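You operate a simulated robot arm through the tools that you are given. There is no shell and no other tool.

The job below is to be done with a simulated two-armed robot. You get a single attempt, and the scene is never put back.

## Task
Stack the box marked "cells" from the far bench top on top of the box that says "rings". Take the pale wooden block on the far bench top and put it away on the corner bench top. Take the white ringed lens on the far bench top and put it away on the bench two top. Take the green framed lens and leave it on the black coil. Stack the tin marked "GUM" from the far bench top on top of the tin labelled "WAX". Close the far bench back left door. Put the fuse that says "10 AMP" from the far bench top on top of the brown clamp case and the fuse that says "5 AMP" on top of the grey weight there. Do these in any order. Set down upright: green framed lens.

The check looks at the end state, three seconds after you hand in, the way a careful person would. Anything else that was tipped, shoved, dropped, spilled or broken makes it a failure.

## Robot
Two 7-joint arms with two-finger parallel grippers on one trunk, on a base that moves. Base frame: it is fixed to the floor where the robot stands at the start and does not move with it; the origin is under the middle of the robot, x ahead of it, y to its left, z up. Units: cm, degrees, N and s.
The left shoulder is at the start at [5, 16.1, 109.8], the right one opposite. With the tool pointing down near the work surface each hand reaches from about 24 to 68 cm from the robot's upright axis, wherever it stands, measured 20 degrees to its own side. Places, roughly: bench two top [140, -300, 80]; black box, orange box, teal box [150, 325, 75]; black coil (8x8x2 cm) [160, 330, 80]; black tin, purple tin, yellow tin [225, 275, 75]; clamp case [225, 225, 75]; corner bench top [510, -20, 80]; far bench back left door [250, 210, 40]; fuse [200, 200, 75]; green framed lens (3x5x6 cm) [160, 300, 80]; pale wooden block (5x4x3 cm) [140, 310, 80]; weight [200, 225, 75]; white ringed lens (6x6x2 cm) [160, 310, 80]. Payload 3.43 kg a hand.
The tool frame of a hand sits at the grasp point between the pads (the TCP): z along the fingers, y along the line on which they close. The tips reach 3 cm beyond it. Largest opening 9.4 cm; finger width 2.8, thickness 1; the body of the gripper, 5 by 9.6 cm, starts 5.5 cm behind the TCP.
Orientation is that of the tool frame in the base frame, as [roll, pitch, yaw] about the fixed x, y, z axes, in that order (R = Rz(yaw) Ry(pitch) Rx(roll)). With the fingers straight down and closing along the base's y, the tool's x points along the base's -x, its y along +y and its z along -z.

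## Interface
- The arms move only by the tool send_rows. It takes "left_moves", "right_moves" or both (then of equal length, played together; a hand with none holds still); each is a list of rows, each an object of numbers (a shift or turn left out is 0, a gripper value left out holds the last): "tx", "ty", "tz": the shift along the base's x, y, z in mm; "rx", "ry", "rz": the turn, a rotation vector about the base's x, y, z in degrees; "jaw": the finger opening in mm, from 0 to 94. In form: [{"tx": .., "ty": .., "tz": .., "rx": .., "ry": .., "rz": .., "jaw": ..}, ...]. A call has 1 to 20 rows; each row shifts and turns the commanded pose from where the row before left it. Rows are played at 5 a second. More than 5 cm and 8.6 degrees between two rows, or a gripper value outside its range, and nothing of the call is played. Where a pose cannot be reached the arm comes as near as it can. A force on the tool above 40 N (or 10 N above the force at the start of the call, whichever is more), or a blocked arm, ends the call early, and 0.2 s more pass. Each finger travels about 4.5 cm/s and halts on what it meets, pressing with about 38 N; the grip force reading is that of the motor and also rises with nothing between the fingers. The clock runs only during rows and for 0.2 s after the last one: add rows that do not move to give the fingers time. It gives the time, the measured TCP pose, the force on the tool (base axes), the opening and the grip force at its end, in the units of the frame above (readings bear some noise), with the torque about the TCP (base axes, N m) and any sound that the robot's microphone picked up, and new pictures: "show" is both (left out), scene, wrist or none (wrist: the cameras of the hands that moved).
- Cameras (640 x 400 px; columns grow to the right, rows downward): "scene" is now at [13.51, -0.06, 122.8]; the picture's right is [0.09, -1.00, 0.00], its down [-0.50, -0.05, -0.87] and it looks along [0.86, 0.08, -0.50] (base axes); focal length 295 px, centre (320, 200). "left" rides on the left gripper at [7.6, -1.4, -10.3] in its tool frame; the picture's right is [0.18, 0.98, 0.00], its down [-0.75, 0.14, -0.64] and it looks along [-0.63, 0.12, 0.77] (tool axes); focal length 243 px, centre (320, 200). "right" rides on the right gripper at [7.6, 1.4, -10.2] in its tool frame; the picture's right is [-0.18, 0.98, 0.00], its down [-0.75, -0.14, -0.64] and it looks along [-0.63, -0.12, 0.77] (tool axes); focal length 243 px, centre (320, 200). There is no depth. A picture from a camera that has moved, and an enlarged one, comes with that camera's place and axes in the base frame and with its lens. The place of the scene camera against the robot may be out by one fixed shift of up to 1.2 cm in any direction.
- lift_body(by): slides the trunk up (or, below 0, down) by that many cm; the arms and the scene camera ride with it, the base frame stays. It gives what a move gives, with no picture.
- drive_base(legs): drives the robot by 1 to 6 legs, each [ahead, left, turn to the left] in cm, cm and degrees, along the robot's own axes; the way and the turn of a leg run together, so that a leg with both is an arc; at most 150 cm and 180 degrees a leg. The arms and the cameras ride along, it lands a little off, and it stops where it bumps. It gives what a move gives, and a new picture of the scene camera.
- head_to(pan, tilt): turns the head with the scene camera to pan (to the left, within 80 degrees either way) and tilt (down, from -29 to 69), counted from straight ahead of the robot. It gives what a move gives, and a new picture of the scene camera.
- enlarge(camera, box): a new picture of the part [left, top, right, bottom] of that camera's present view, enlarged. The clock stands still meanwhile.
- finish_job(): hands the job in; it is judged then, once.

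Nothing tells you exact positions but the pictures and the camera data. Unless the task says otherwise, let go and move clear before handing in.

The tools are called after "Emit:" by a JSON object that holds its "fn" and its "kwargs". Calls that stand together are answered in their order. send_rows: Moves the arms, as the interface text tells. Its arguments: {"type":"object","properties":{"left_moves":{"type":"array"},"right_moves":{"type":"array"},"show":{"type":"string","enum":["both","scene","wrist","none"]}},"required":[]} The other tools are called the same way: lift_body (by) moves the trunk up or down; drive_base (legs) drives the base; head_to (pan, tilt) turns the head that bears the scene camera; enlarge (camera, box) takes an enlarged picture of a part of a camera's view; finish_job () hands the job in.

At the start:

```text
clock: 0.0
left_eef_pos: [37.18, 17.14, 104.92]
left_tool_rot: [180.0, 0.1, -179.9]
left_contact_force: [0.3, 0.7, -1.1]
left_wrist_torque: [0.01, 0.02, 0.02]
left_width: 9.37
left_finger_force: 0.1
right_eef_pos: [38.65, -13.51, 106.95]
right_tool_rot: [180.0, 0.1, -180.0]
right_contact_force: [0.7, 0.4, -0.7]
right_wrist_torque: [-0.03, -0.02, -0.02]
right_width: 9.43
right_finger_force: 0.0
trunk travel left (down, up): [-12.5, 14.2]
robot x, y, heading: [0.26, -0.02, -0.1]
head pan, tilt (commanded): [5.3, 30.0]
```

scene: 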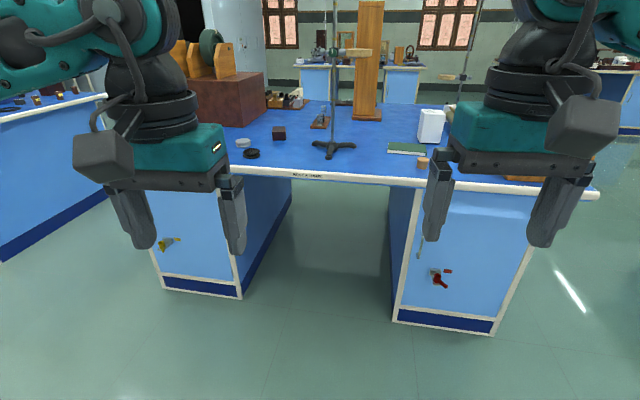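
right: 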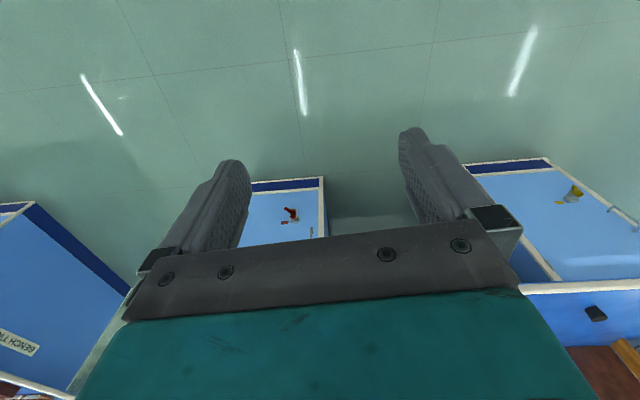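
left: 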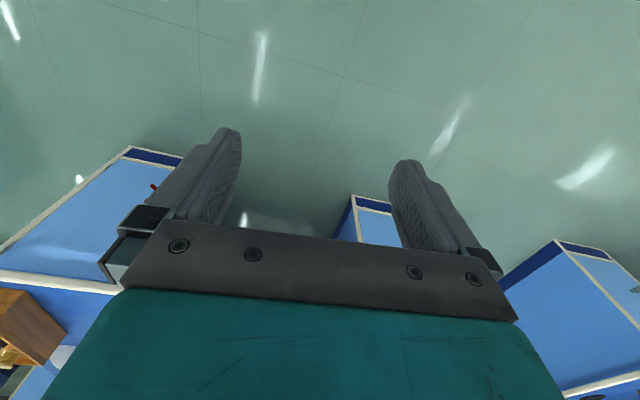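

I see a blue bench straight ahead and another to the left; the far bench should be to my left-front around [150–250, 200–330]. I'll turn the head to survey first.

Emit:
{"fn": "head_to", "kwargs": {"pan": 60, "tilt": 15}}

Emit:
{"fn": "head_to", "kwargs": {"pan": 0, "tilt": 10}}

Emit:
{"fn": "head_to", "kwargs": {"pan": -60, "tilt": 15}}

```text
clock: 1.2
left_eef_pos: [37.14, 17.18, 104.87]
left_tool_rot: [180.0, 0.2, -180.0]
left_contact_force: [0.3, 0.3, -0.2]
left_wrist_torque: [0.01, -0.01, -0.03]
left_width: 9.38
left_finger_force: 0.0
right_eef_pos: [38.62, -13.52, 106.96]
right_tool_rot: [-180.0, 0.0, -180.0]
right_contact_force: [0.2, -0.4, 0.8]
right_wrist_torque: [-0.02, -0.02, 0.02]
right_width: 9.39
right_finger_force: 0.0
trunk travel left (down, up): [-12.5, 14.2]
robot x, y, heading: [-0.17, -0.19, 0.1]
head pan, tilt (commanded): [60.0, 15.0]
camera scene: at [9.19, 7.2, 125.23], right [0.87, -0.5, 0.0], down [-0.13, -0.22, -0.97], along [0.48, 0.84, -0.26], focal length 295 px, centre (320, 200)
```

scene: 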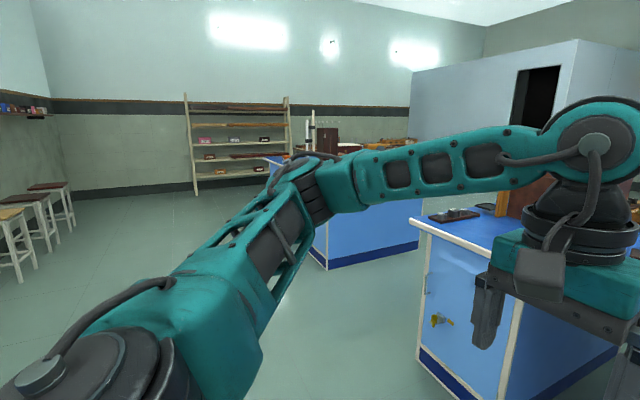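

```text
clock: 2.5
left_eef_pos: [37.21, 17.08, 104.83]
left_tool_rot: [179.9, 0.0, -180.0]
left_contact_force: [-0.5, 1.2, -0.2]
left_wrist_torque: [0.01, 0.01, 0.01]
left_width: 9.41
left_finger_force: 0.2
right_eef_pos: [38.71, -13.47, 106.93]
right_tool_rot: [-180.0, 0.0, -180.0]
right_contact_force: [-0.1, -0.7, 0.2]
right_wrist_torque: [-0.03, 0.0, -0.01]
right_width: 9.39
right_finger_force: 0.1
trunk travel left (down, up): [-12.5, 14.2]
robot x, y, heading: [-0.04, 0.06, 0.1]
head pan, tilt (commanded): [0.0, 10.0]
camera scene: at [13.81, -0.88, 126.04], right [0.0, -1.0, 0.0], down [-0.17, 0.0, -0.98], along [0.98, 0.0, -0.17], focal length 295 px, centre (320, 200)
```

scene: 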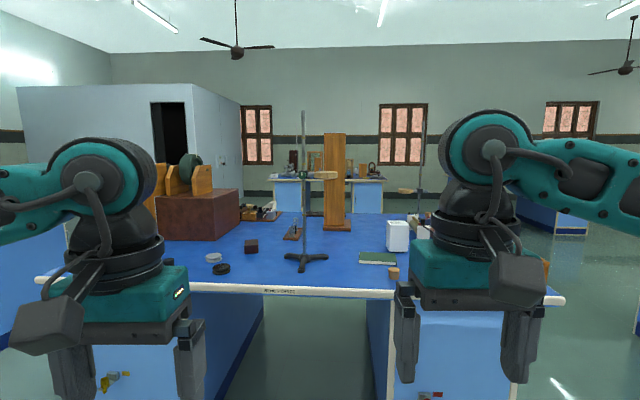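

```text
clock: 3.8
left_eef_pos: [37.13, 17.26, 104.77]
left_tool_rot: [-180.0, 0.1, 179.9]
left_contact_force: [0.4, -0.3, 0.3]
left_wrist_torque: [0.0, 0.0, -0.01]
left_width: 9.4
left_finger_force: 0.0
right_eef_pos: [38.73, -13.44, 106.93]
right_tool_rot: [-180.0, 0.0, 180.0]
right_contact_force: [0.0, 0.3, 0.1]
right_wrist_torque: [0.01, 0.0, 0.01]
right_width: 9.42
right_finger_force: 0.0
trunk travel left (down, up): [-12.5, 14.2]
robot x, y, heading: [0.05, 0.06, -0.1]
head pan, tilt (commanded): [-60.0, 15.0]
camera scene: at [9.19, -8.97, 125.23], right [-0.87, -0.5, 0.0], down [-0.13, 0.22, -0.97], along [0.48, -0.84, -0.26], focal length 295 px, centre (320, 200)
```

scene: 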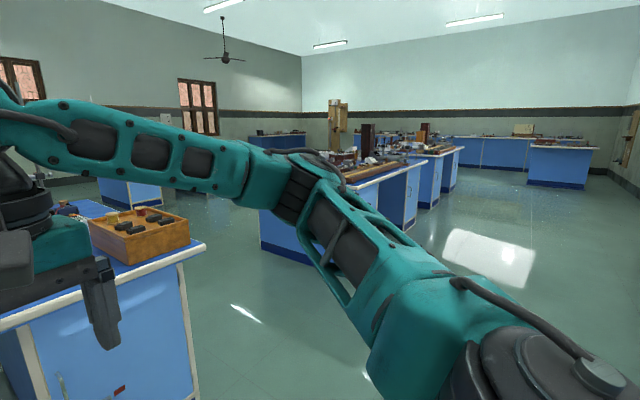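

The far bench's near corner shows at about [130, 240] on the floor, beyond the left end of the bench in front (which ends near y≈100). The floor to my left looks clear, so I'll drive left and look again.

Emit:
{"fn": "drive_base", "kwargs": {"legs": [[0, 150, 0], [0, 110, 0]]}}

Emit:
{"fn": "head_to", "kwargs": {"pan": 0, "tilt": 15}}

Emit:
{"fn": "head_to", "kwargs": {"pan": 40, "tilt": 15}}

Emit:
{"fn": "head_to", "kwargs": {"pan": -40, "tilt": 15}}

```text
clock: 26.5
left_eef_pos: [36.12, 274.76, 104.92]
left_tool_rot: [-180.0, 0.1, 179.7]
left_contact_force: [-0.8, 0.3, -0.5]
left_wrist_torque: [0.0, 0.01, 0.01]
left_width: 9.43
left_finger_force: 0.1
right_eef_pos: [37.3, 244.14, 106.94]
right_tool_rot: [-179.9, 0.0, 179.7]
right_contact_force: [-0.4, 0.6, -0.4]
right_wrist_torque: [0.02, -0.06, -0.01]
right_width: 9.38
right_finger_force: 0.0
trunk travel left (down, up): [-12.5, 14.2]
robot x, y, heading: [-1.19, 257.59, -0.1]
head pan, tilt (commanded): [-60.0, 15.0]
camera scene: at [7.92, 248.77, 125.23], right [-0.87, -0.5, 0.0], down [-0.13, 0.22, -0.97], along [0.48, -0.84, -0.26], focal length 295 px, centre (320, 200)
```

scene: 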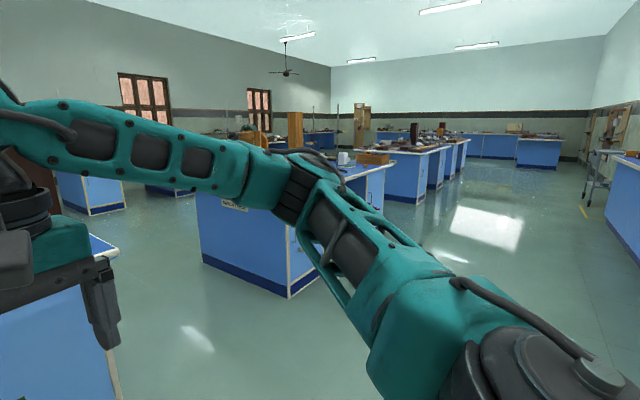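

```text
clock: 27.8
left_eef_pos: [36.03, 274.63, 104.7]
left_tool_rot: [179.9, 0.1, 179.7]
left_contact_force: [0.5, 0.6, 0.3]
left_wrist_torque: [0.01, -0.02, 0.0]
left_width: 9.42
left_finger_force: 0.1
right_eef_pos: [37.38, 244.07, 107.05]
right_tool_rot: [180.0, 0.0, 179.7]
right_contact_force: [1.1, -0.8, 1.0]
right_wrist_torque: [0.0, -0.02, 0.02]
right_width: 9.39
right_finger_force: 0.1
trunk travel left (down, up): [-12.5, 14.2]
robot x, y, heading: [-1.47, 257.93, -0.5]
head pan, tilt (commanded): [0.0, 15.0]
camera scene: at [12.63, 256.82, 125.23], right [-0.01, -1.0, 0.0], down [-0.26, 0.0, -0.97], along [0.97, -0.01, -0.26], focal length 295 px, centre (320, 200)
```

scene: 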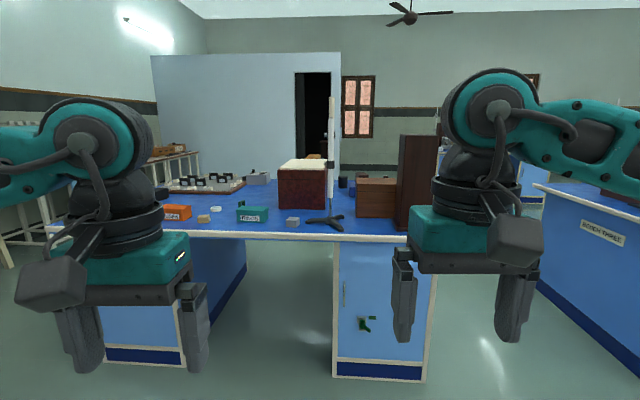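

```text
clock: 28.9
left_eef_pos: [36.1, 274.94, 104.9]
left_tool_rot: [-180.0, 0.1, 179.7]
left_contact_force: [-0.7, -0.3, 0.4]
left_wrist_torque: [0.0, -0.01, 0.02]
left_width: 9.44
left_finger_force: 0.0
right_eef_pos: [37.4, 244.04, 106.94]
right_tool_rot: [179.9, 0.0, 179.7]
right_contact_force: [-0.2, 0.6, 0.6]
right_wrist_torque: [0.02, -0.01, 0.01]
right_width: 9.4
right_finger_force: 0.0
trunk travel left (down, up): [-12.5, 14.2]
robot x, y, heading: [-1.19, 258.01, -0.2]
head pan, tilt (commanded): [40.0, 15.0]
camera scene: at [10.49, 262.84, 125.23], right [0.64, -0.77, 0.0], down [-0.2, -0.17, -0.97], along [0.74, 0.62, -0.26], focal length 295 px, centre (320, 200)
```

scene: 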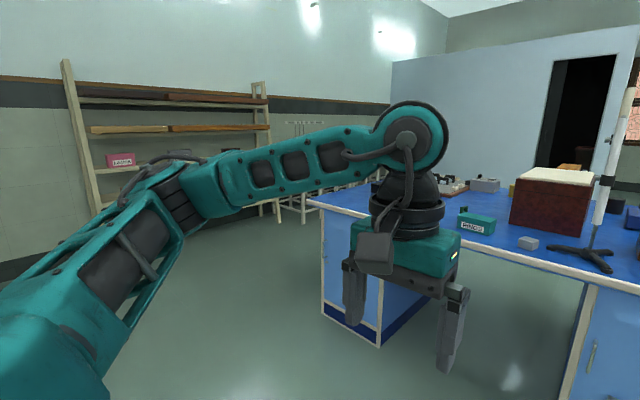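

```text
clock: 30.4
left_eef_pos: [35.99, 274.78, 104.85]
left_tool_rot: [180.0, 0.1, 179.7]
left_contact_force: [0.2, 0.1, 0.2]
left_wrist_torque: [-0.01, 0.01, 0.0]
left_width: 9.4
left_finger_force: 0.0
right_eef_pos: [37.37, 244.06, 106.91]
right_tool_rot: [180.0, 0.0, 179.7]
right_contact_force: [-0.4, -0.1, -0.9]
right_wrist_torque: [0.03, 0.01, 0.01]
right_width: 9.39
right_finger_force: 0.2
trunk travel left (down, up): [-12.5, 14.2]
robot x, y, heading: [-1.25, 258.03, -0.2]
head pan, tilt (commanded): [-40.0, 15.0]
camera scene: at [10.42, 250.84, 125.23], right [-0.65, -0.76, 0.0], down [-0.2, 0.17, -0.97], along [0.74, -0.62, -0.26], focal length 295 px, centre (320, 200)
```

scene: 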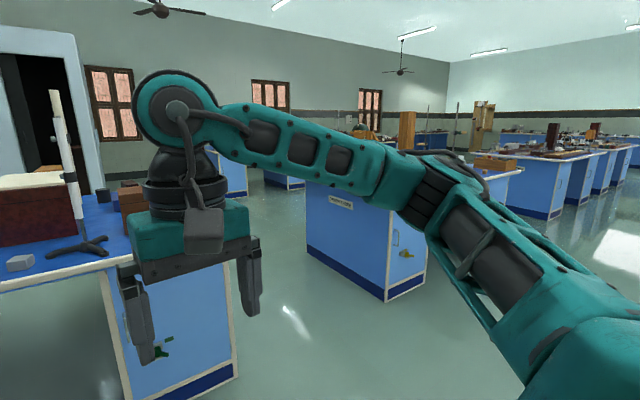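

The far bench is right ahead, front edge at x≈124, with orange and teal boxes near its front. I'll look straight and enlarge before driving nearer.

Emit:
{"fn": "head_to", "kwargs": {"pan": 10, "tilt": 15}}

Emit:
{"fn": "enlarge", "kwargs": {"camera": "scene", "box": [180, 130, 420, 280]}}

Emit:
{"fn": "drive_base", "kwargs": {"legs": [[60, 0, 0]]}}

Emit:
{"fn": "head_to", "kwargs": {"pan": 0, "tilt": 30}}

Emit:
{"fn": "head_to", "kwargs": {"pan": 50, "tilt": 25}}

Emit:
{"fn": "head_to", "kwargs": {"pan": -40, "tilt": 25}}

```text
clock: 31.6
left_eef_pos: [36.18, 274.7, 104.79]
left_tool_rot: [-180.0, 0.1, 179.7]
left_contact_force: [-0.2, 0.2, -0.3]
left_wrist_torque: [-0.01, 0.02, 0.03]
left_width: 9.41
left_finger_force: 0.0
right_eef_pos: [37.35, 244.01, 107.03]
right_tool_rot: [-180.0, 0.0, 179.8]
right_contact_force: [-0.5, 0.5, -0.3]
right_wrist_torque: [0.0, -0.05, 0.01]
right_width: 9.4
right_finger_force: 0.0
trunk travel left (down, up): [-12.5, 14.2]
robot x, y, heading: [-1.08, 257.91, -0.1]
head pan, tilt (commanded): [10.0, 15.0]
camera scene: at [12.5, 258.45, 125.23], right [0.17, -0.99, 0.0], down [-0.26, -0.04, -0.97], along [0.95, 0.16, -0.26], focal length 295 px, centre (320, 200)
```

scene: 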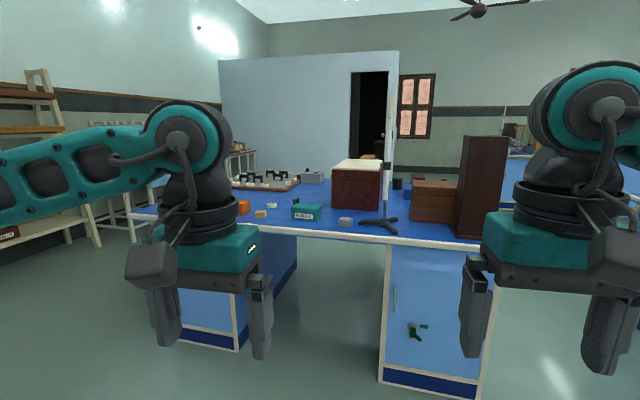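

```text
2.67 times, centred on (300, 205) of scene
camera zoom: at [12.5, 258.45, 125.23], right [0.17, -0.99, 0.0], down [-0.26, -0.04, -0.97], along [0.95, 0.16, -0.26], focal length 787 px, centre (373, 187)
```

zoom: 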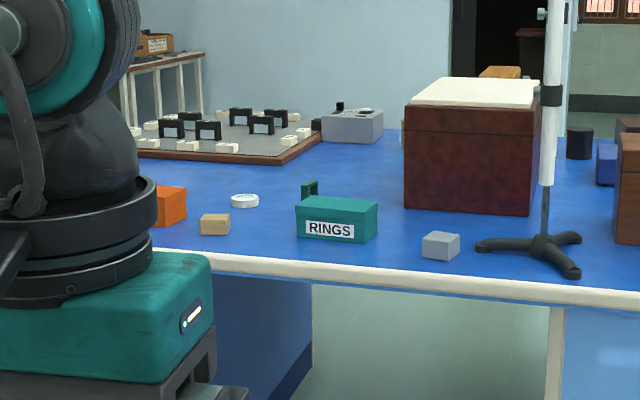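

```text
clock: 35.0
left_eef_pos: [96.58, 274.36, 104.79]
left_tool_rot: [179.9, 0.0, 179.7]
left_contact_force: [-0.6, 0.6, 0.2]
left_wrist_torque: [-0.02, -0.03, 0.0]
left_width: 9.37
left_finger_force: 0.0
right_eef_pos: [98.0, 243.8, 107.03]
right_tool_rot: [179.9, 0.0, 179.6]
right_contact_force: [-0.5, 0.0, -0.6]
right_wrist_torque: [0.0, -0.02, 0.0]
right_width: 9.39
right_finger_force: 0.0
trunk travel left (down, up): [-12.5, 14.2]
robot x, y, heading: [59.34, 257.36, -0.6]
head pan, tilt (commanded): [10.0, 15.0]
camera scene: at [73.08, 258.1, 125.22], right [0.17, -0.99, 0.0], down [-0.26, -0.04, -0.97], along [0.95, 0.16, -0.26], focal length 295 px, centre (320, 200)
```

scene: 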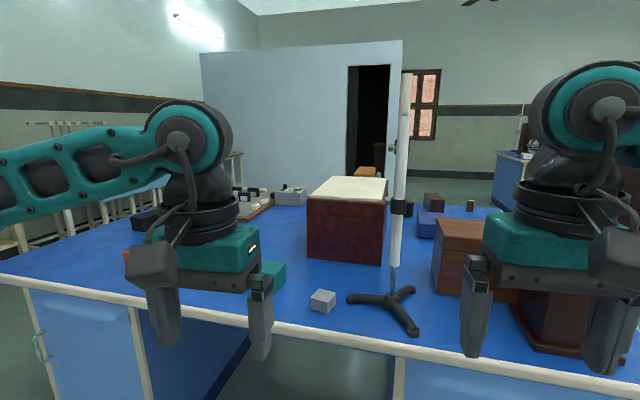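

```text
clock: 35.8
left_eef_pos: [96.68, 274.32, 104.9]
left_tool_rot: [-179.9, 0.1, 179.7]
left_contact_force: [0.3, -0.4, -0.4]
left_wrist_torque: [0.0, 0.02, -0.02]
left_width: 9.38
left_finger_force: 0.0
right_eef_pos: [98.09, 243.73, 107.01]
right_tool_rot: [180.0, 0.0, 179.6]
right_contact_force: [0.4, 0.5, -0.8]
right_wrist_torque: [-0.04, 0.0, 0.03]
right_width: 9.39
right_finger_force: 0.0
trunk travel left (down, up): [-12.5, 14.2]
robot x, y, heading: [59.22, 257.7, -0.6]
head pan, tilt (commanded): [0.0, 30.0]
camera scene: at [72.89, 256.48, 122.81], right [-0.01, -1.0, 0.0], down [-0.5, 0.0, -0.87], along [0.87, 0.0, -0.5], focal length 295 px, centre (320, 200)
```

scene: 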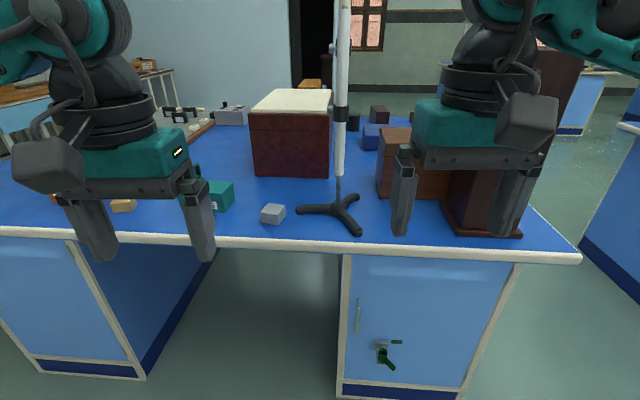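

```text
clock: 36.9
left_eef_pos: [96.64, 274.32, 104.93]
left_tool_rot: [-179.9, 0.1, 179.7]
left_contact_force: [-0.3, 0.6, -0.1]
left_wrist_torque: [-0.01, 0.01, 0.02]
left_width: 9.4
left_finger_force: 0.1
right_eef_pos: [97.93, 243.78, 107.0]
right_tool_rot: [179.9, 0.0, 179.6]
right_contact_force: [1.4, 0.3, 0.1]
right_wrist_torque: [0.0, -0.03, 0.0]
right_width: 9.44
right_finger_force: 0.1
trunk travel left (down, up): [-12.5, 14.2]
robot x, y, heading: [59.49, 257.32, -0.4]
head pan, tilt (commanded): [50.0, 25.0]
camera scene: at [69.82, 263.55, 123.6], right [0.76, -0.65, 0.0], down [-0.27, -0.32, -0.91], along [0.59, 0.69, -0.42], focal length 295 px, centre (320, 200)
```

scene: 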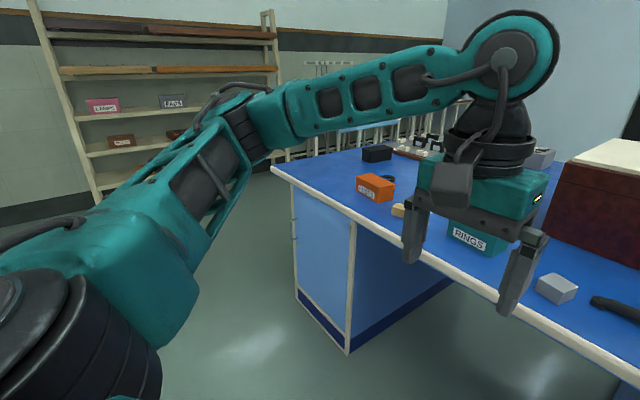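

```text
clock: 38.6
left_eef_pos: [96.67, 274.43, 104.96]
left_tool_rot: [180.0, 0.1, 179.7]
left_contact_force: [-0.1, 0.6, -0.2]
left_wrist_torque: [0.02, 0.0, -0.01]
left_width: 9.39
left_finger_force: 0.2
right_eef_pos: [97.89, 243.74, 107.03]
right_tool_rot: [-180.0, 0.0, 179.7]
right_contact_force: [0.4, -0.2, 0.0]
right_wrist_torque: [0.01, 0.02, -0.01]
right_width: 9.41
right_finger_force: 0.0
trunk travel left (down, up): [-12.5, 14.2]
robot x, y, heading: [59.4, 257.31, -0.1]
head pan, tilt (commanded): [-40.0, 25.0]
camera scene: at [70.87, 250.57, 123.6], right [-0.65, -0.76, 0.0], down [-0.32, 0.27, -0.91], along [0.69, -0.59, -0.42], focal length 295 px, centre (320, 200)
```

scene: 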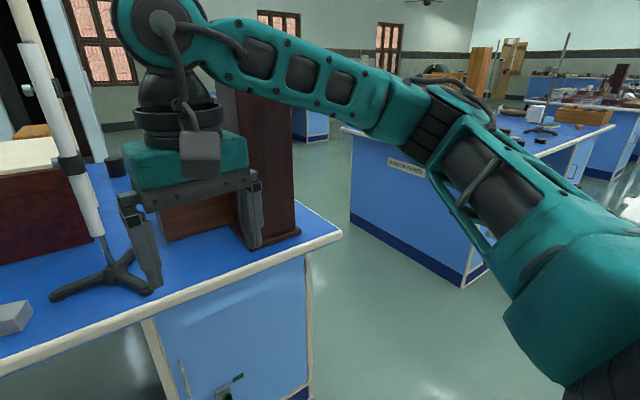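

I'm now about 65 cm short of the bench edge; the front-group items are at my left (y≈290–330). I'll shift left to face them and look down.

Emit:
{"fn": "drive_base", "kwargs": {"legs": [[0, 55, 0]]}}

Emit:
{"fn": "head_to", "kwargs": {"pan": 0, "tilt": 30}}

Emit:
{"fn": "enlarge", "kwargs": {"camera": "scene", "box": [160, 90, 480, 290]}}

```text
clock: 43.9
left_eef_pos: [97.06, 329.09, 104.81]
left_tool_rot: [179.9, 0.1, 179.6]
left_contact_force: [0.5, 0.2, 0.0]
left_wrist_torque: [0.01, 0.02, 0.0]
left_width: 9.4
left_finger_force: 0.0
right_eef_pos: [98.38, 298.39, 107.11]
right_tool_rot: [-179.9, -0.1, 179.6]
right_contact_force: [0.5, 0.8, 0.0]
right_wrist_torque: [-0.01, -0.01, 0.0]
right_width: 9.43
right_finger_force: 0.0
trunk travel left (down, up): [-12.5, 14.2]
robot x, y, heading: [59.82, 312.29, -0.8]
head pan, tilt (commanded): [-40.0, 25.0]
camera scene: at [71.23, 305.26, 123.6], right [-0.65, -0.76, 0.0], down [-0.32, 0.27, -0.91], along [0.69, -0.59, -0.42], focal length 295 px, centre (320, 200)
```

scene: 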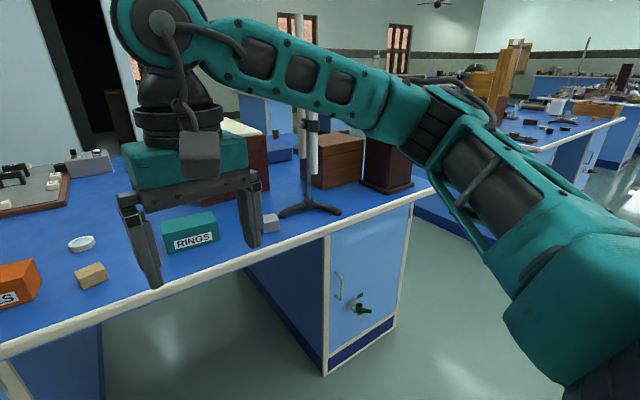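

```text
clock: 44.9
left_eef_pos: [97.07, 328.9, 104.9]
left_tool_rot: [180.0, 0.1, 179.6]
left_contact_force: [0.0, 0.7, -0.4]
left_wrist_torque: [-0.02, 0.01, 0.05]
left_width: 9.41
left_finger_force: 0.0
right_eef_pos: [98.32, 298.34, 106.93]
right_tool_rot: [-180.0, -0.1, 179.6]
right_contact_force: [0.5, -0.8, -0.4]
right_wrist_torque: [-0.01, 0.03, 0.01]
right_width: 9.41
right_finger_force: 0.1
trunk travel left (down, up): [-12.5, 14.2]
robot x, y, heading: [59.67, 312.04, -0.3]
head pan, tilt (commanded): [0.0, 30.0]
camera scene: at [73.26, 311.15, 122.81], right [-0.01, -1.0, 0.0], down [-0.5, 0.0, -0.87], along [0.87, -0.01, -0.5], focal length 295 px, centre (320, 200)
```

scene: 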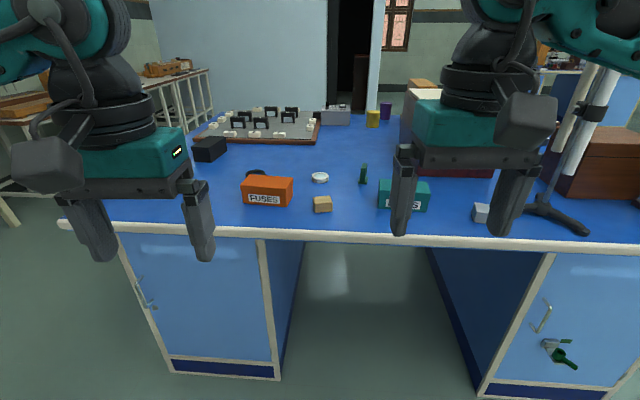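

```text
2.00 times, centred on (320, 190) of scene
camera zoom: at [73.26, 311.15, 122.81], right [-0.01, -1.0, 0.0], down [-0.5, 0.0, -0.87], along [0.87, -0.01, -0.5], focal length 590 px, centre (320, 220)
```

zoom: 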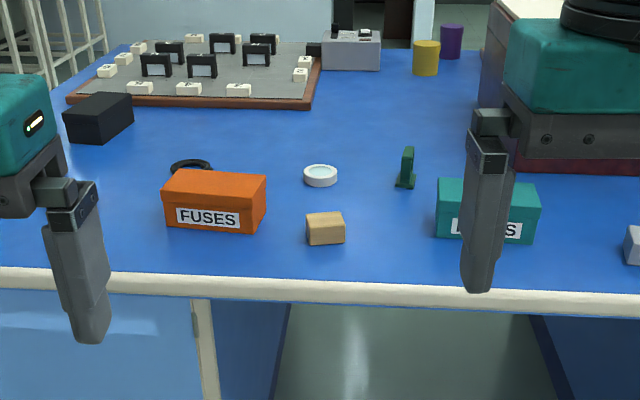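

The front group is clear: orange FUSES box, teal RINGS box, black box (likely CELLS) at back left, pale block, white lens, green lens standing, black coil behind the orange box; bench top z≈80, the bench is turned about −5°. I'll look down at my own base to judge clearance, then at the left end.

Emit:
{"fn": "head_to", "kwargs": {"pan": 0, "tilt": 69}}

Emit:
{"fn": "head_to", "kwargs": {"pan": 35, "tilt": 15}}

Emit:
{"fn": "enlarge", "kwargs": {"camera": "scene", "box": [160, 130, 480, 330]}}

```text
clock: 46.0
left_eef_pos: [96.95, 329.05, 104.84]
left_tool_rot: [-180.0, 0.1, 179.5]
left_contact_force: [0.6, 0.8, 0.3]
left_wrist_torque: [0.0, 0.02, -0.01]
left_width: 9.41
left_finger_force: 0.1
right_eef_pos: [98.25, 298.35, 107.07]
right_tool_rot: [179.9, 0.0, 179.5]
right_contact_force: [0.1, 0.8, -0.5]
right_wrist_torque: [-0.01, -0.01, -0.03]
right_width: 9.4
right_finger_force: 0.0
trunk travel left (down, up): [-12.5, 14.2]
robot x, y, heading: [59.53, 312.36, -0.3]
head pan, tilt (commanded): [0.0, 68.8]
camera scene: at [69.81, 311.18, 117.66], right [-0.01, -1.0, 0.0], down [-0.93, 0.01, -0.36], along [0.36, 0.0, -0.93], focal length 295 px, centre (320, 200)
```

scene: 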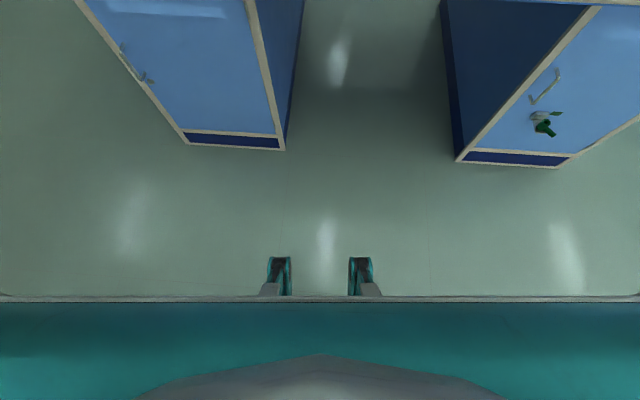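

```text
clock: 47.2
left_eef_pos: [96.97, 328.97, 104.86]
left_tool_rot: [-179.9, 0.1, 179.6]
left_contact_force: [0.9, 0.3, -0.7]
left_wrist_torque: [-0.02, 0.01, -0.01]
left_width: 9.4
left_finger_force: 0.1
right_eef_pos: [98.2, 298.43, 106.94]
right_tool_rot: [-180.0, 0.0, 179.5]
right_contact_force: [0.1, -0.4, -0.4]
right_wrist_torque: [0.0, 0.01, 0.01]
right_width: 9.39
right_finger_force: 0.0
trunk travel left (down, up): [-12.5, 14.2]
robot x, y, heading: [59.97, 312.08, -0.5]
head pan, tilt (commanded): [35.0, 15.0]
camera scene: at [71.91, 316.52, 125.22], right [0.57, -0.82, 0.0], down [-0.21, -0.15, -0.97], along [0.8, 0.55, -0.26], focal length 295 px, centre (320, 200)
```

scene: 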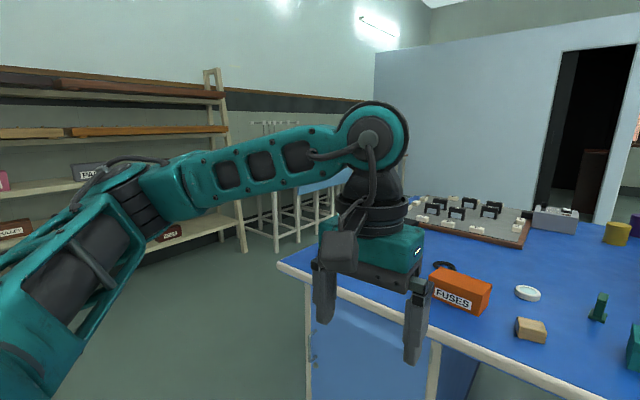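

```text
2.00 times, centred on (320, 230) of scene
camera zoom: at [71.91, 316.52, 125.22], right [0.57, -0.82, 0.0], down [-0.21, -0.15, -0.97], along [0.8, 0.55, -0.26], focal length 590 px, centre (320, 140)
```

zoom: 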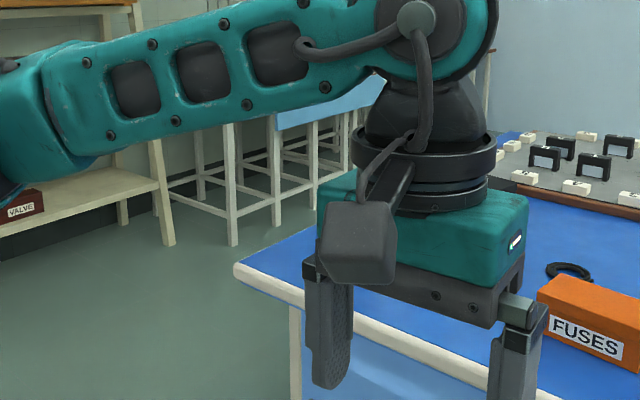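

My base has feet that can go into the kneehole (y≈250–327). I'll drive up to about 32 cm from the bench edge, turned −5° to face it squarely.

Emit:
{"fn": "drive_base", "kwargs": {"legs": [[36, -6, -5]]}}

Emit:
{"fn": "head_to", "kwargs": {"pan": 5, "tilt": 45}}

Emit:
{"fn": "enlarge", "kwargs": {"camera": "scene", "box": [160, 0, 480, 200]}}

```text
clock: 49.6
left_eef_pos: [134.43, 317.55, 104.96]
left_tool_rot: [179.9, 0.0, 174.3]
left_contact_force: [-0.6, -0.3, 1.0]
left_wrist_torque: [0.02, 0.01, 0.0]
left_width: 9.42
left_finger_force: 0.1
right_eef_pos: [132.8, 286.93, 106.88]
right_tool_rot: [179.9, 0.0, 174.4]
right_contact_force: [-0.2, 0.1, 0.0]
right_wrist_torque: [-0.01, 0.02, 0.0]
right_width: 9.41
right_finger_force: 0.1
trunk travel left (down, up): [-12.5, 14.2]
robot x, y, heading: [95.35, 304.58, -5.6]
head pan, tilt (commanded): [35.0, 15.0]
camera scene: at [108.33, 307.52, 125.22], right [0.49, -0.87, 0.0], down [-0.23, -0.13, -0.97], along [0.84, 0.47, -0.26], focal length 295 px, centre (320, 200)
```

scene: 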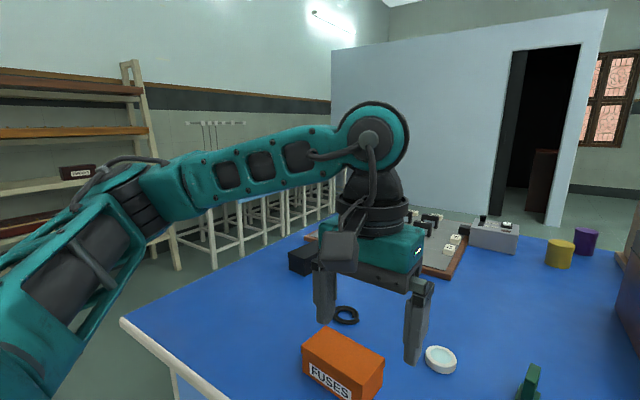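

```text
clock: 50.5
left_eef_pos: [134.42, 317.74, 104.85]
left_tool_rot: [-180.0, 0.1, 174.5]
left_contact_force: [0.6, 0.1, -1.0]
left_wrist_torque: [0.01, -0.01, 0.0]
left_width: 9.41
left_finger_force: 0.0
right_eef_pos: [132.83, 287.05, 106.98]
right_tool_rot: [180.0, 0.0, 174.4]
right_contact_force: [0.2, -0.5, -1.0]
right_wrist_torque: [-0.01, -0.04, -0.01]
right_width: 9.37
right_finger_force: 0.0
trunk travel left (down, up): [-12.5, 14.2]
robot x, y, heading: [95.64, 303.84, -5.4]
head pan, tilt (commanded): [5.0, 45.0]
camera scene: at [108.29, 302.87, 120.55], right [-0.01, -1.0, 0.0], down [-0.71, 0.01, -0.71], along [0.71, -0.01, -0.71], focal length 295 px, centre (320, 200)
```

scene: 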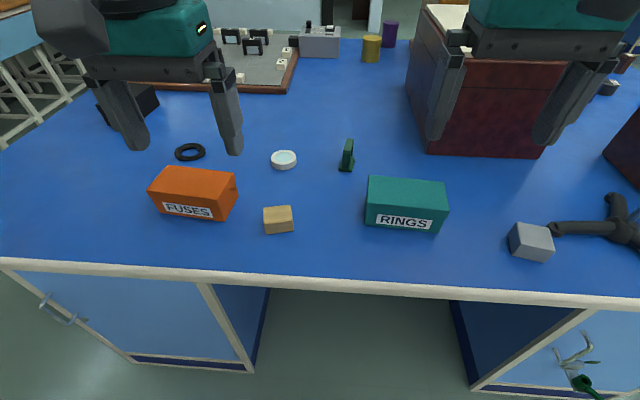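

```text
2.00 times, centred on (320, 100) of scene
camera zoom: at [108.29, 302.87, 120.55], right [-0.01, -1.0, 0.0], down [-0.71, 0.01, -0.71], along [0.71, -0.01, -0.71], focal length 590 px, centre (320, 400)
```

zoom: 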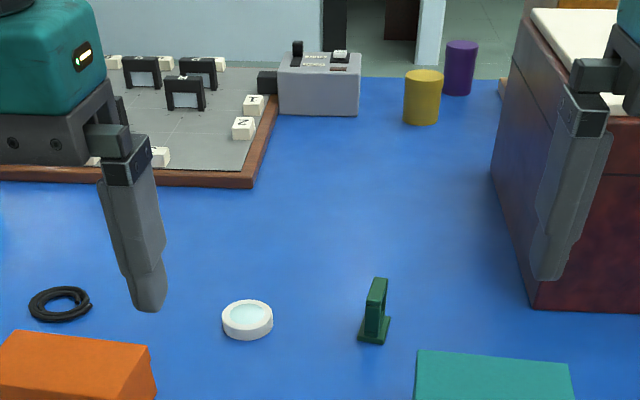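

Clear view now: coil ≈[163.6, 331], white lens ≈[160, 310], green lens ≈[159, 296], pale block ≈[143, 310], RINGS box ≈[145, 287.5]. I want to be ~5 cm closer; first I check the right arm's clearance from the tall stand.

Emit:
{"fn": "head_to", "kwargs": {"pan": -50, "tilt": 30}}

Emit:
{"fn": "head_to", "kwargs": {"pan": 60, "tilt": 40}}

```text
clock: 51.8
left_eef_pos: [134.4, 317.6, 104.81]
left_tool_rot: [-179.9, 0.1, 174.4]
left_contact_force: [0.4, -0.7, 0.3]
left_wrist_torque: [-0.02, 0.0, 0.02]
left_width: 9.38
left_finger_force: 0.1
right_eef_pos: [132.87, 286.9, 106.99]
right_tool_rot: [-180.0, 0.0, 174.5]
right_contact_force: [-0.2, 0.0, 0.5]
right_wrist_torque: [0.04, 0.0, 0.0]
right_width: 9.41
right_finger_force: 0.1
trunk travel left (down, up): [-12.5, 14.2]
robot x, y, heading: [95.62, 304.2, -5.5]
head pan, tilt (commanded): [-50.0, 30.0]
camera scene: at [105.27, 295.49, 122.81], right [-0.82, -0.57, 0.0], down [-0.28, 0.41, -0.87], along [0.49, -0.71, -0.5], focal length 295 px, centre (320, 200)
```

scene: 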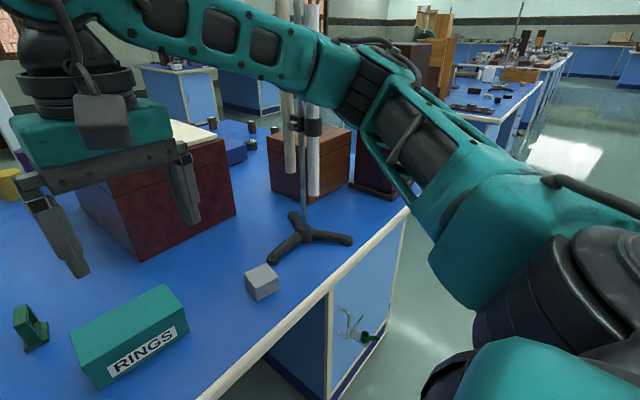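

```text
clock: 53.6
left_eef_pos: [134.35, 317.62, 104.82]
left_tool_rot: [-180.0, 0.1, 174.4]
left_contact_force: [-1.7, 0.4, -0.5]
left_wrist_torque: [-0.01, -0.03, 0.03]
left_width: 9.39
left_finger_force: 0.0
right_eef_pos: [132.85, 287.16, 106.92]
right_tool_rot: [-179.9, 0.0, 174.5]
right_contact_force: [0.6, -0.1, -0.1]
right_wrist_torque: [-0.03, -0.01, 0.02]
right_width: 9.41
right_finger_force: 0.1
trunk travel left (down, up): [-12.5, 14.2]
robot x, y, heading: [95.61, 304.08, -5.6]
head pan, tilt (commanded): [60.0, 40.0]
camera scene: at [105.11, 309.86, 121.27], right [0.81, -0.58, 0.0], down [-0.37, -0.52, -0.77], along [0.45, 0.62, -0.64], focal length 295 px, centre (320, 200)
```

scene: 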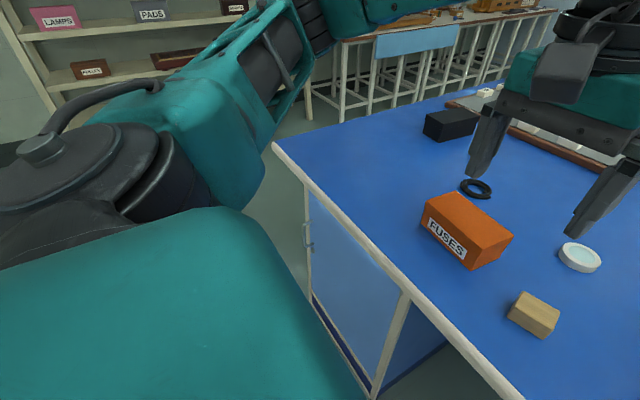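

Elbows ride high and clear; the pole is about 25 cm from the right elbow. I'll advance 5 cm and then draw the right hand back while the left goes over the green lens.

Emit:
{"fn": "drive_base", "kwargs": {"legs": [[5, 0, 0]]}}

Emit:
{"fn": "send_rows", "kwargs": {"right_moves": [{"tx": -40, "ty": -20, "tz": 30}, {"tx": -40, "ty": -20, "tz": 20}, {}, {}, {}], "left_moves": [{"jaw": 70}, {"jaw": 70}, {"tx": 40, "ty": -20, "tz": 0}, {"tx": 40, "ty": -25}, {"tx": 40, "ty": -30}], "show": "both"}}

```text
clock: 54.6
left_eef_pos: [139.45, 317.1, 104.83]
left_tool_rot: [-180.0, 0.1, 174.4]
left_contact_force: [0.1, 0.0, -0.5]
left_wrist_torque: [0.02, -0.04, 0.0]
left_width: 9.38
left_finger_force: 0.1
right_eef_pos: [137.94, 286.61, 106.96]
right_tool_rot: [-179.9, 0.0, 174.4]
right_contact_force: [0.6, 0.2, -0.5]
right_wrist_torque: [0.02, -0.02, 0.04]
right_width: 9.42
right_finger_force: 0.1
trunk travel left (down, up): [-12.5, 14.2]
robot x, y, heading: [100.78, 303.73, -5.6]
head pan, tilt (commanded): [60.0, 40.0]
camera scene: at [110.18, 309.35, 121.26], right [0.81, -0.58, 0.0], down [-0.38, -0.52, -0.77], along [0.45, 0.62, -0.64], focal length 295 px, centre (320, 200)
```

scene: 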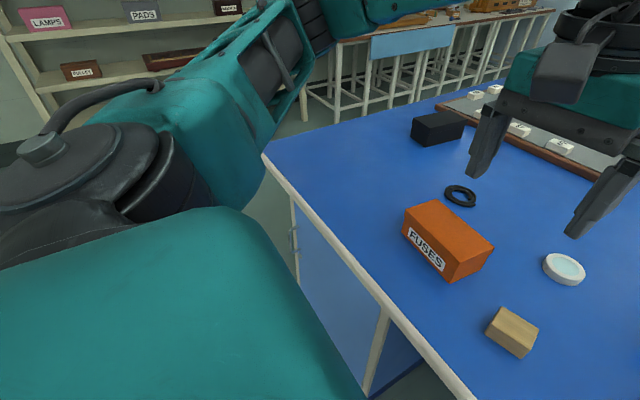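

```text
refused: row 1 steps farther than a row can; nothing moved
```

The base advanced cleanly; the row was just too long. I'll use shorter rows.

Emit:
{"fn": "send_rows", "kwargs": {"right_moves": [{"tx": -30, "ty": -15, "tz": 25}, {"tx": -30, "ty": -15, "tz": 25}, {"tx": -10}, {}, {}], "left_moves": [{"jaw": 70}, {"jaw": 70}, {"tx": 30, "ty": -20, "tz": 0}, {"tx": 30, "ty": -25}, {"tx": 30, "ty": -30}], "show": "both"}}

Emit:
{"fn": "head_to", "kwargs": {"pan": 10, "tilt": 45}}

```text
clock: 55.8
left_eef_pos: [148.42, 309.45, 104.81]
left_tool_rot: [179.9, 0.0, 174.3]
left_contact_force: [0.5, -0.6, 0.0]
left_wrist_torque: [-0.03, 0.0, -0.04]
left_width: 7.0
left_finger_force: 0.1
right_eef_pos: [130.8, 283.4, 112.15]
right_tool_rot: [-179.9, 0.0, 174.3]
right_contact_force: [0.3, 0.3, -0.2]
right_wrist_torque: [-0.02, 0.01, 0.0]
right_width: 9.4
right_finger_force: 0.1
trunk travel left (down, up): [-12.5, 14.2]
robot x, y, heading: [100.33, 303.86, -5.5]
head pan, tilt (commanded): [60.0, 40.0]
camera scene: at [110.14, 309.31, 121.27], right [0.81, -0.58, 0.0], down [-0.37, -0.52, -0.77], along [0.45, 0.62, -0.64], focal length 295 px, centre (320, 200)
camera right: at [123.37, 285.47, 122.43], right [0.28, 0.96, 0.0], down [0.74, -0.22, 0.64], along [0.62, -0.18, -0.77], focal length 243 px, centre (320, 200)
camera left: at [140.84, 308.91, 115.09], right [-0.09, 1.0, 0.0], down [0.76, 0.07, 0.64], along [0.64, 0.06, -0.77], focal length 243 px, centre (320, 200)
```

scene: 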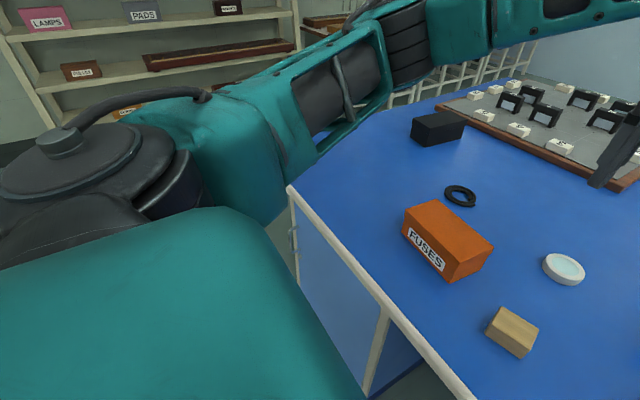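
right: 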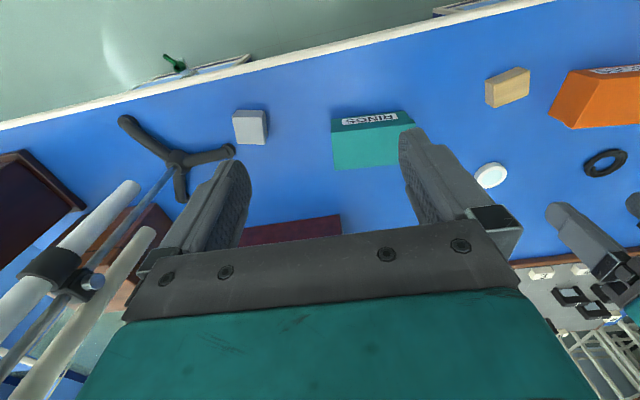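
left: 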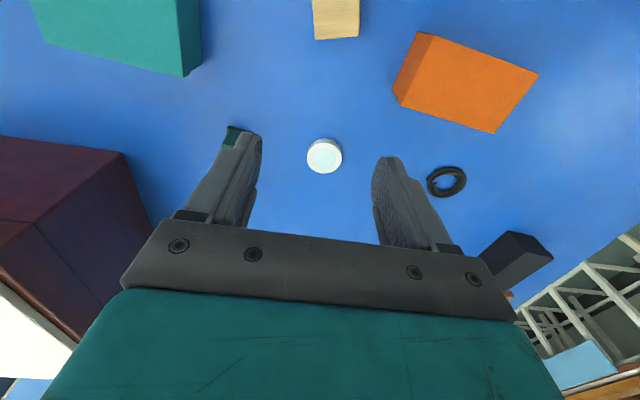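

```text
clock: 57.0
left_eef_pos: [148.48, 309.5, 104.88]
left_tool_rot: [180.0, 0.1, 174.4]
left_contact_force: [0.1, -0.2, 0.1]
left_wrist_torque: [-0.03, 0.0, 0.01]
left_width: 6.99
left_finger_force: 0.0
right_eef_pos: [130.86, 283.42, 112.18]
right_tool_rot: [-180.0, 0.0, 174.4]
right_contact_force: [-0.3, -0.2, 0.2]
right_wrist_torque: [-0.01, -0.01, -0.03]
right_width: 9.38
right_finger_force: 0.1
trunk travel left (down, up): [-12.5, 14.2]
robot x, y, heading: [100.53, 303.75, -5.6]
head pan, tilt (commanded): [10.0, 45.0]
camera scene: at [113.28, 303.08, 120.55], right [0.08, -1.0, 0.0], down [-0.7, -0.05, -0.71], along [0.71, 0.05, -0.71], focal length 295 px, centre (320, 200)
```

scene: 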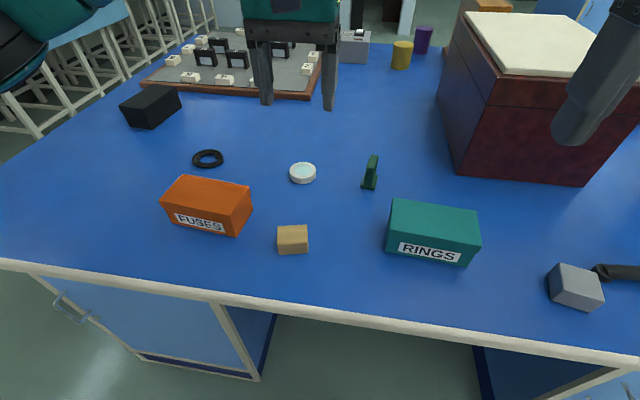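

The left hand is over the white lens now and the green lens is just hidden by the left finger. I'll move over the green lens and look with the wrist camera.

Emit:
{"fn": "send_rows", "kwargs": {"left_moves": [{"ty": -40, "tx": 20}, {"ty": -40, "tx": 25}, {"ty": -40, "tx": 25}, {"tz": -40}, {}, {}], "show": "wrist"}}

Emit:
{"fn": "enlarge", "kwargs": {"camera": "left", "box": [220, 40, 420, 165]}}

Emit:
{"fn": "enlarge", "kwargs": {"camera": "scene", "box": [300, 130, 460, 230]}}

```text
clock: 58.4
left_eef_pos: [155.48, 297.6, 100.58]
left_tool_rot: [-179.9, 0.2, 174.3]
left_contact_force: [0.7, -0.3, -0.3]
left_wrist_torque: [0.0, 0.01, 0.0]
left_width: 7.01
left_finger_force: 0.0
right_eef_pos: [130.88, 283.3, 112.1]
right_tool_rot: [180.0, 0.0, 174.3]
right_contact_force: [0.1, 0.2, -1.0]
right_wrist_torque: [0.0, 0.02, 0.01]
right_width: 9.4
right_finger_force: 0.1
trunk travel left (down, up): [-12.5, 14.2]
robot x, y, heading: [100.77, 303.85, -5.6]
head pan, tilt (commanded): [10.0, 45.0]
camera left: at [147.8, 297.0, 110.93], right [-0.09, 1.0, 0.0], down [0.76, 0.07, 0.64], along [0.64, 0.06, -0.77], focal length 243 px, centre (320, 200)
```

left: 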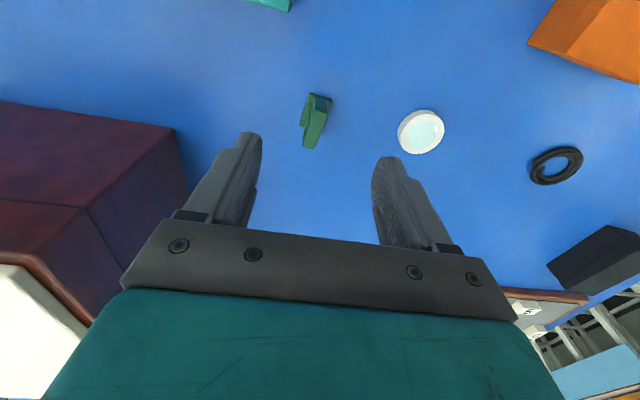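

```text
3.20 times, centred on (320, 102) of left
camera zoom: at [147.8, 297.0, 110.93], right [-0.09, 1.0, 0.0], down [0.76, 0.07, 0.64], along [0.64, 0.06, -0.77], focal length 776 px, centre (320, 512)
```

zoom: 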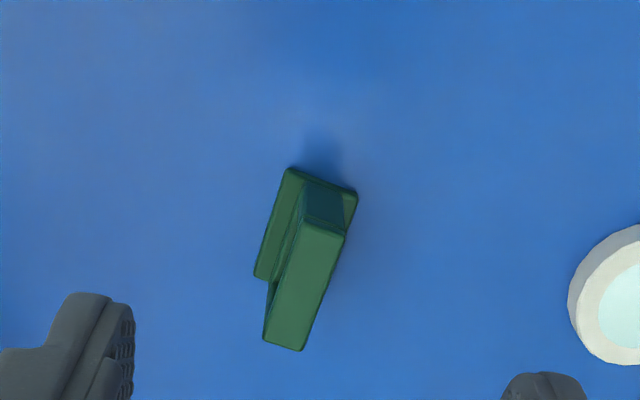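

```text
4.00 times, centred on (380, 180) of scene
camera zoom: at [113.28, 303.07, 120.55], right [0.08, -1.0, 0.0], down [-0.71, -0.05, -0.71], along [0.7, 0.05, -0.71], focal length 1181 px, centre (80, 280)
```

zoom: 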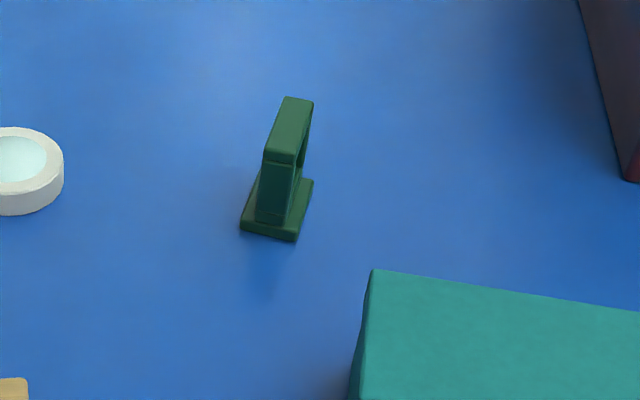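

The green lens stands at ≈[159.05, 297.45], its frame yawed about −14°. I'll align the left hand with it and descend partway, then check.

Emit:
{"fn": "send_rows", "kwargs": {"left_moves": [{"tx": 20, "rz": -4.3, "jaw": 60}, {"tx": 15.7, "ty": -1.5, "rz": -4.3}, {"tz": -40}, {"tz": -30}, {}, {}], "show": "wrist"}}

Emit:
{"fn": "enlarge", "kwargs": {"camera": "left", "box": [220, 80, 420, 205]}}

```text
clock: 59.8
left_eef_pos: [158.84, 297.64, 93.73]
left_tool_rot: [-179.9, 0.1, 165.8]
left_contact_force: [0.1, -0.5, -0.2]
left_wrist_torque: [0.01, 0.05, 0.02]
left_width: 5.99
left_finger_force: 0.1
right_eef_pos: [130.96, 283.48, 112.1]
right_tool_rot: [180.0, -0.1, 174.2]
right_contact_force: [-0.1, -0.5, 0.3]
right_wrist_torque: [-0.02, -0.02, 0.01]
right_width: 9.41
right_finger_force: 0.0
trunk travel left (down, up): [-12.5, 14.2]
robot x, y, heading: [100.62, 303.49, -5.7]
head pan, tilt (commanded): [10.0, 45.0]
camera left: at [151.09, 298.19, 103.98], right [0.06, 1.0, 0.0], down [0.76, -0.05, 0.64], along [0.64, -0.04, -0.77], focal length 243 px, centre (320, 200)
```

left: 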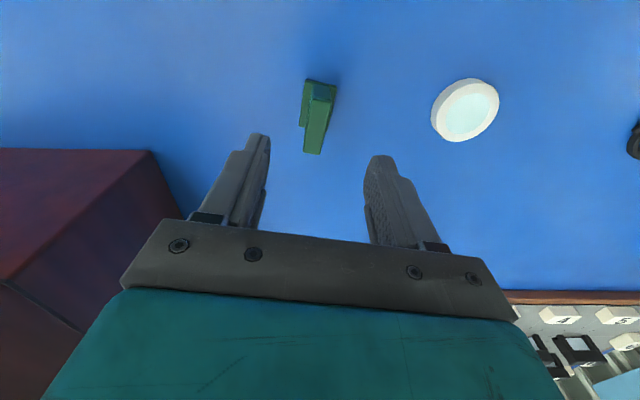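

```text
3.20 times, centred on (320, 142) of left
camera zoom: at [151.09, 298.19, 103.98], right [0.06, 1.0, 0.0], down [0.76, -0.05, 0.64], along [0.64, -0.04, -0.77], focal length 776 px, centre (320, 384)
```

zoom: 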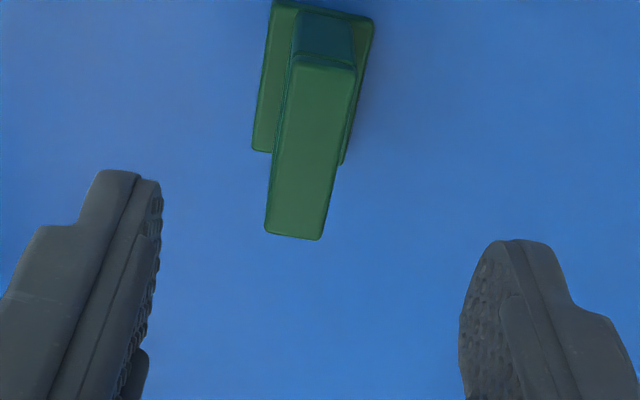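

Aligned within a couple of millimetres. Descending to grasp height (TCP z≈85) and closing gently on the frame.

Emit:
{"fn": "send_rows", "kwargs": {"left_moves": [{"tz": -45}, {"tz": -40}, {}, {}], "show": "wrist"}}

Emit:
{"fn": "enlarge", "kwargs": {"camera": "scene", "box": [300, 110, 460, 210]}}

```text
clock: 60.8
left_eef_pos: [158.96, 297.74, 85.21]
left_tool_rot: [-180.0, 0.1, 165.7]
left_contact_force: [-0.6, 1.5, -0.4]
left_wrist_torque: [0.0, 0.01, 0.0]
left_width: 6.0
left_finger_force: 0.0
right_eef_pos: [130.78, 283.3, 112.09]
right_tool_rot: [-180.0, 0.0, 174.2]
right_contact_force: [0.1, 0.0, -0.6]
right_wrist_torque: [-0.01, 0.02, 0.01]
right_width: 9.41
right_finger_force: 0.0
trunk travel left (down, up): [-12.5, 14.2]
robot x, y, heading: [100.71, 303.81, -5.6]
head pan, tilt (commanded): [10.0, 45.0]
camera left: at [151.25, 298.29, 95.42], right [0.06, 1.0, 0.0], down [0.76, -0.05, 0.64], along [0.64, -0.04, -0.77], focal length 243 px, centre (320, 200)
```

left: 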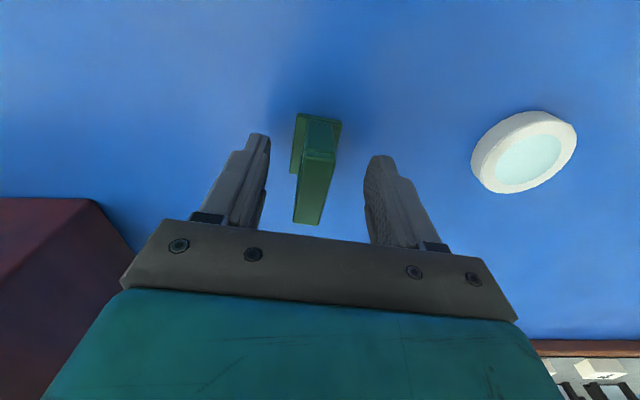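

```text
4.00 times, centred on (380, 160) of scene
camera zoom: at [113.28, 303.07, 120.55], right [0.08, -1.0, 0.0], down [-0.71, -0.05, -0.71], along [0.71, 0.05, -0.71], focal length 1181 px, centre (80, 360)
```

zoom: 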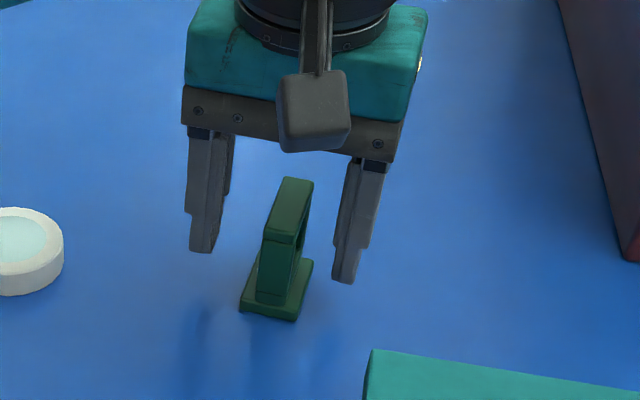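

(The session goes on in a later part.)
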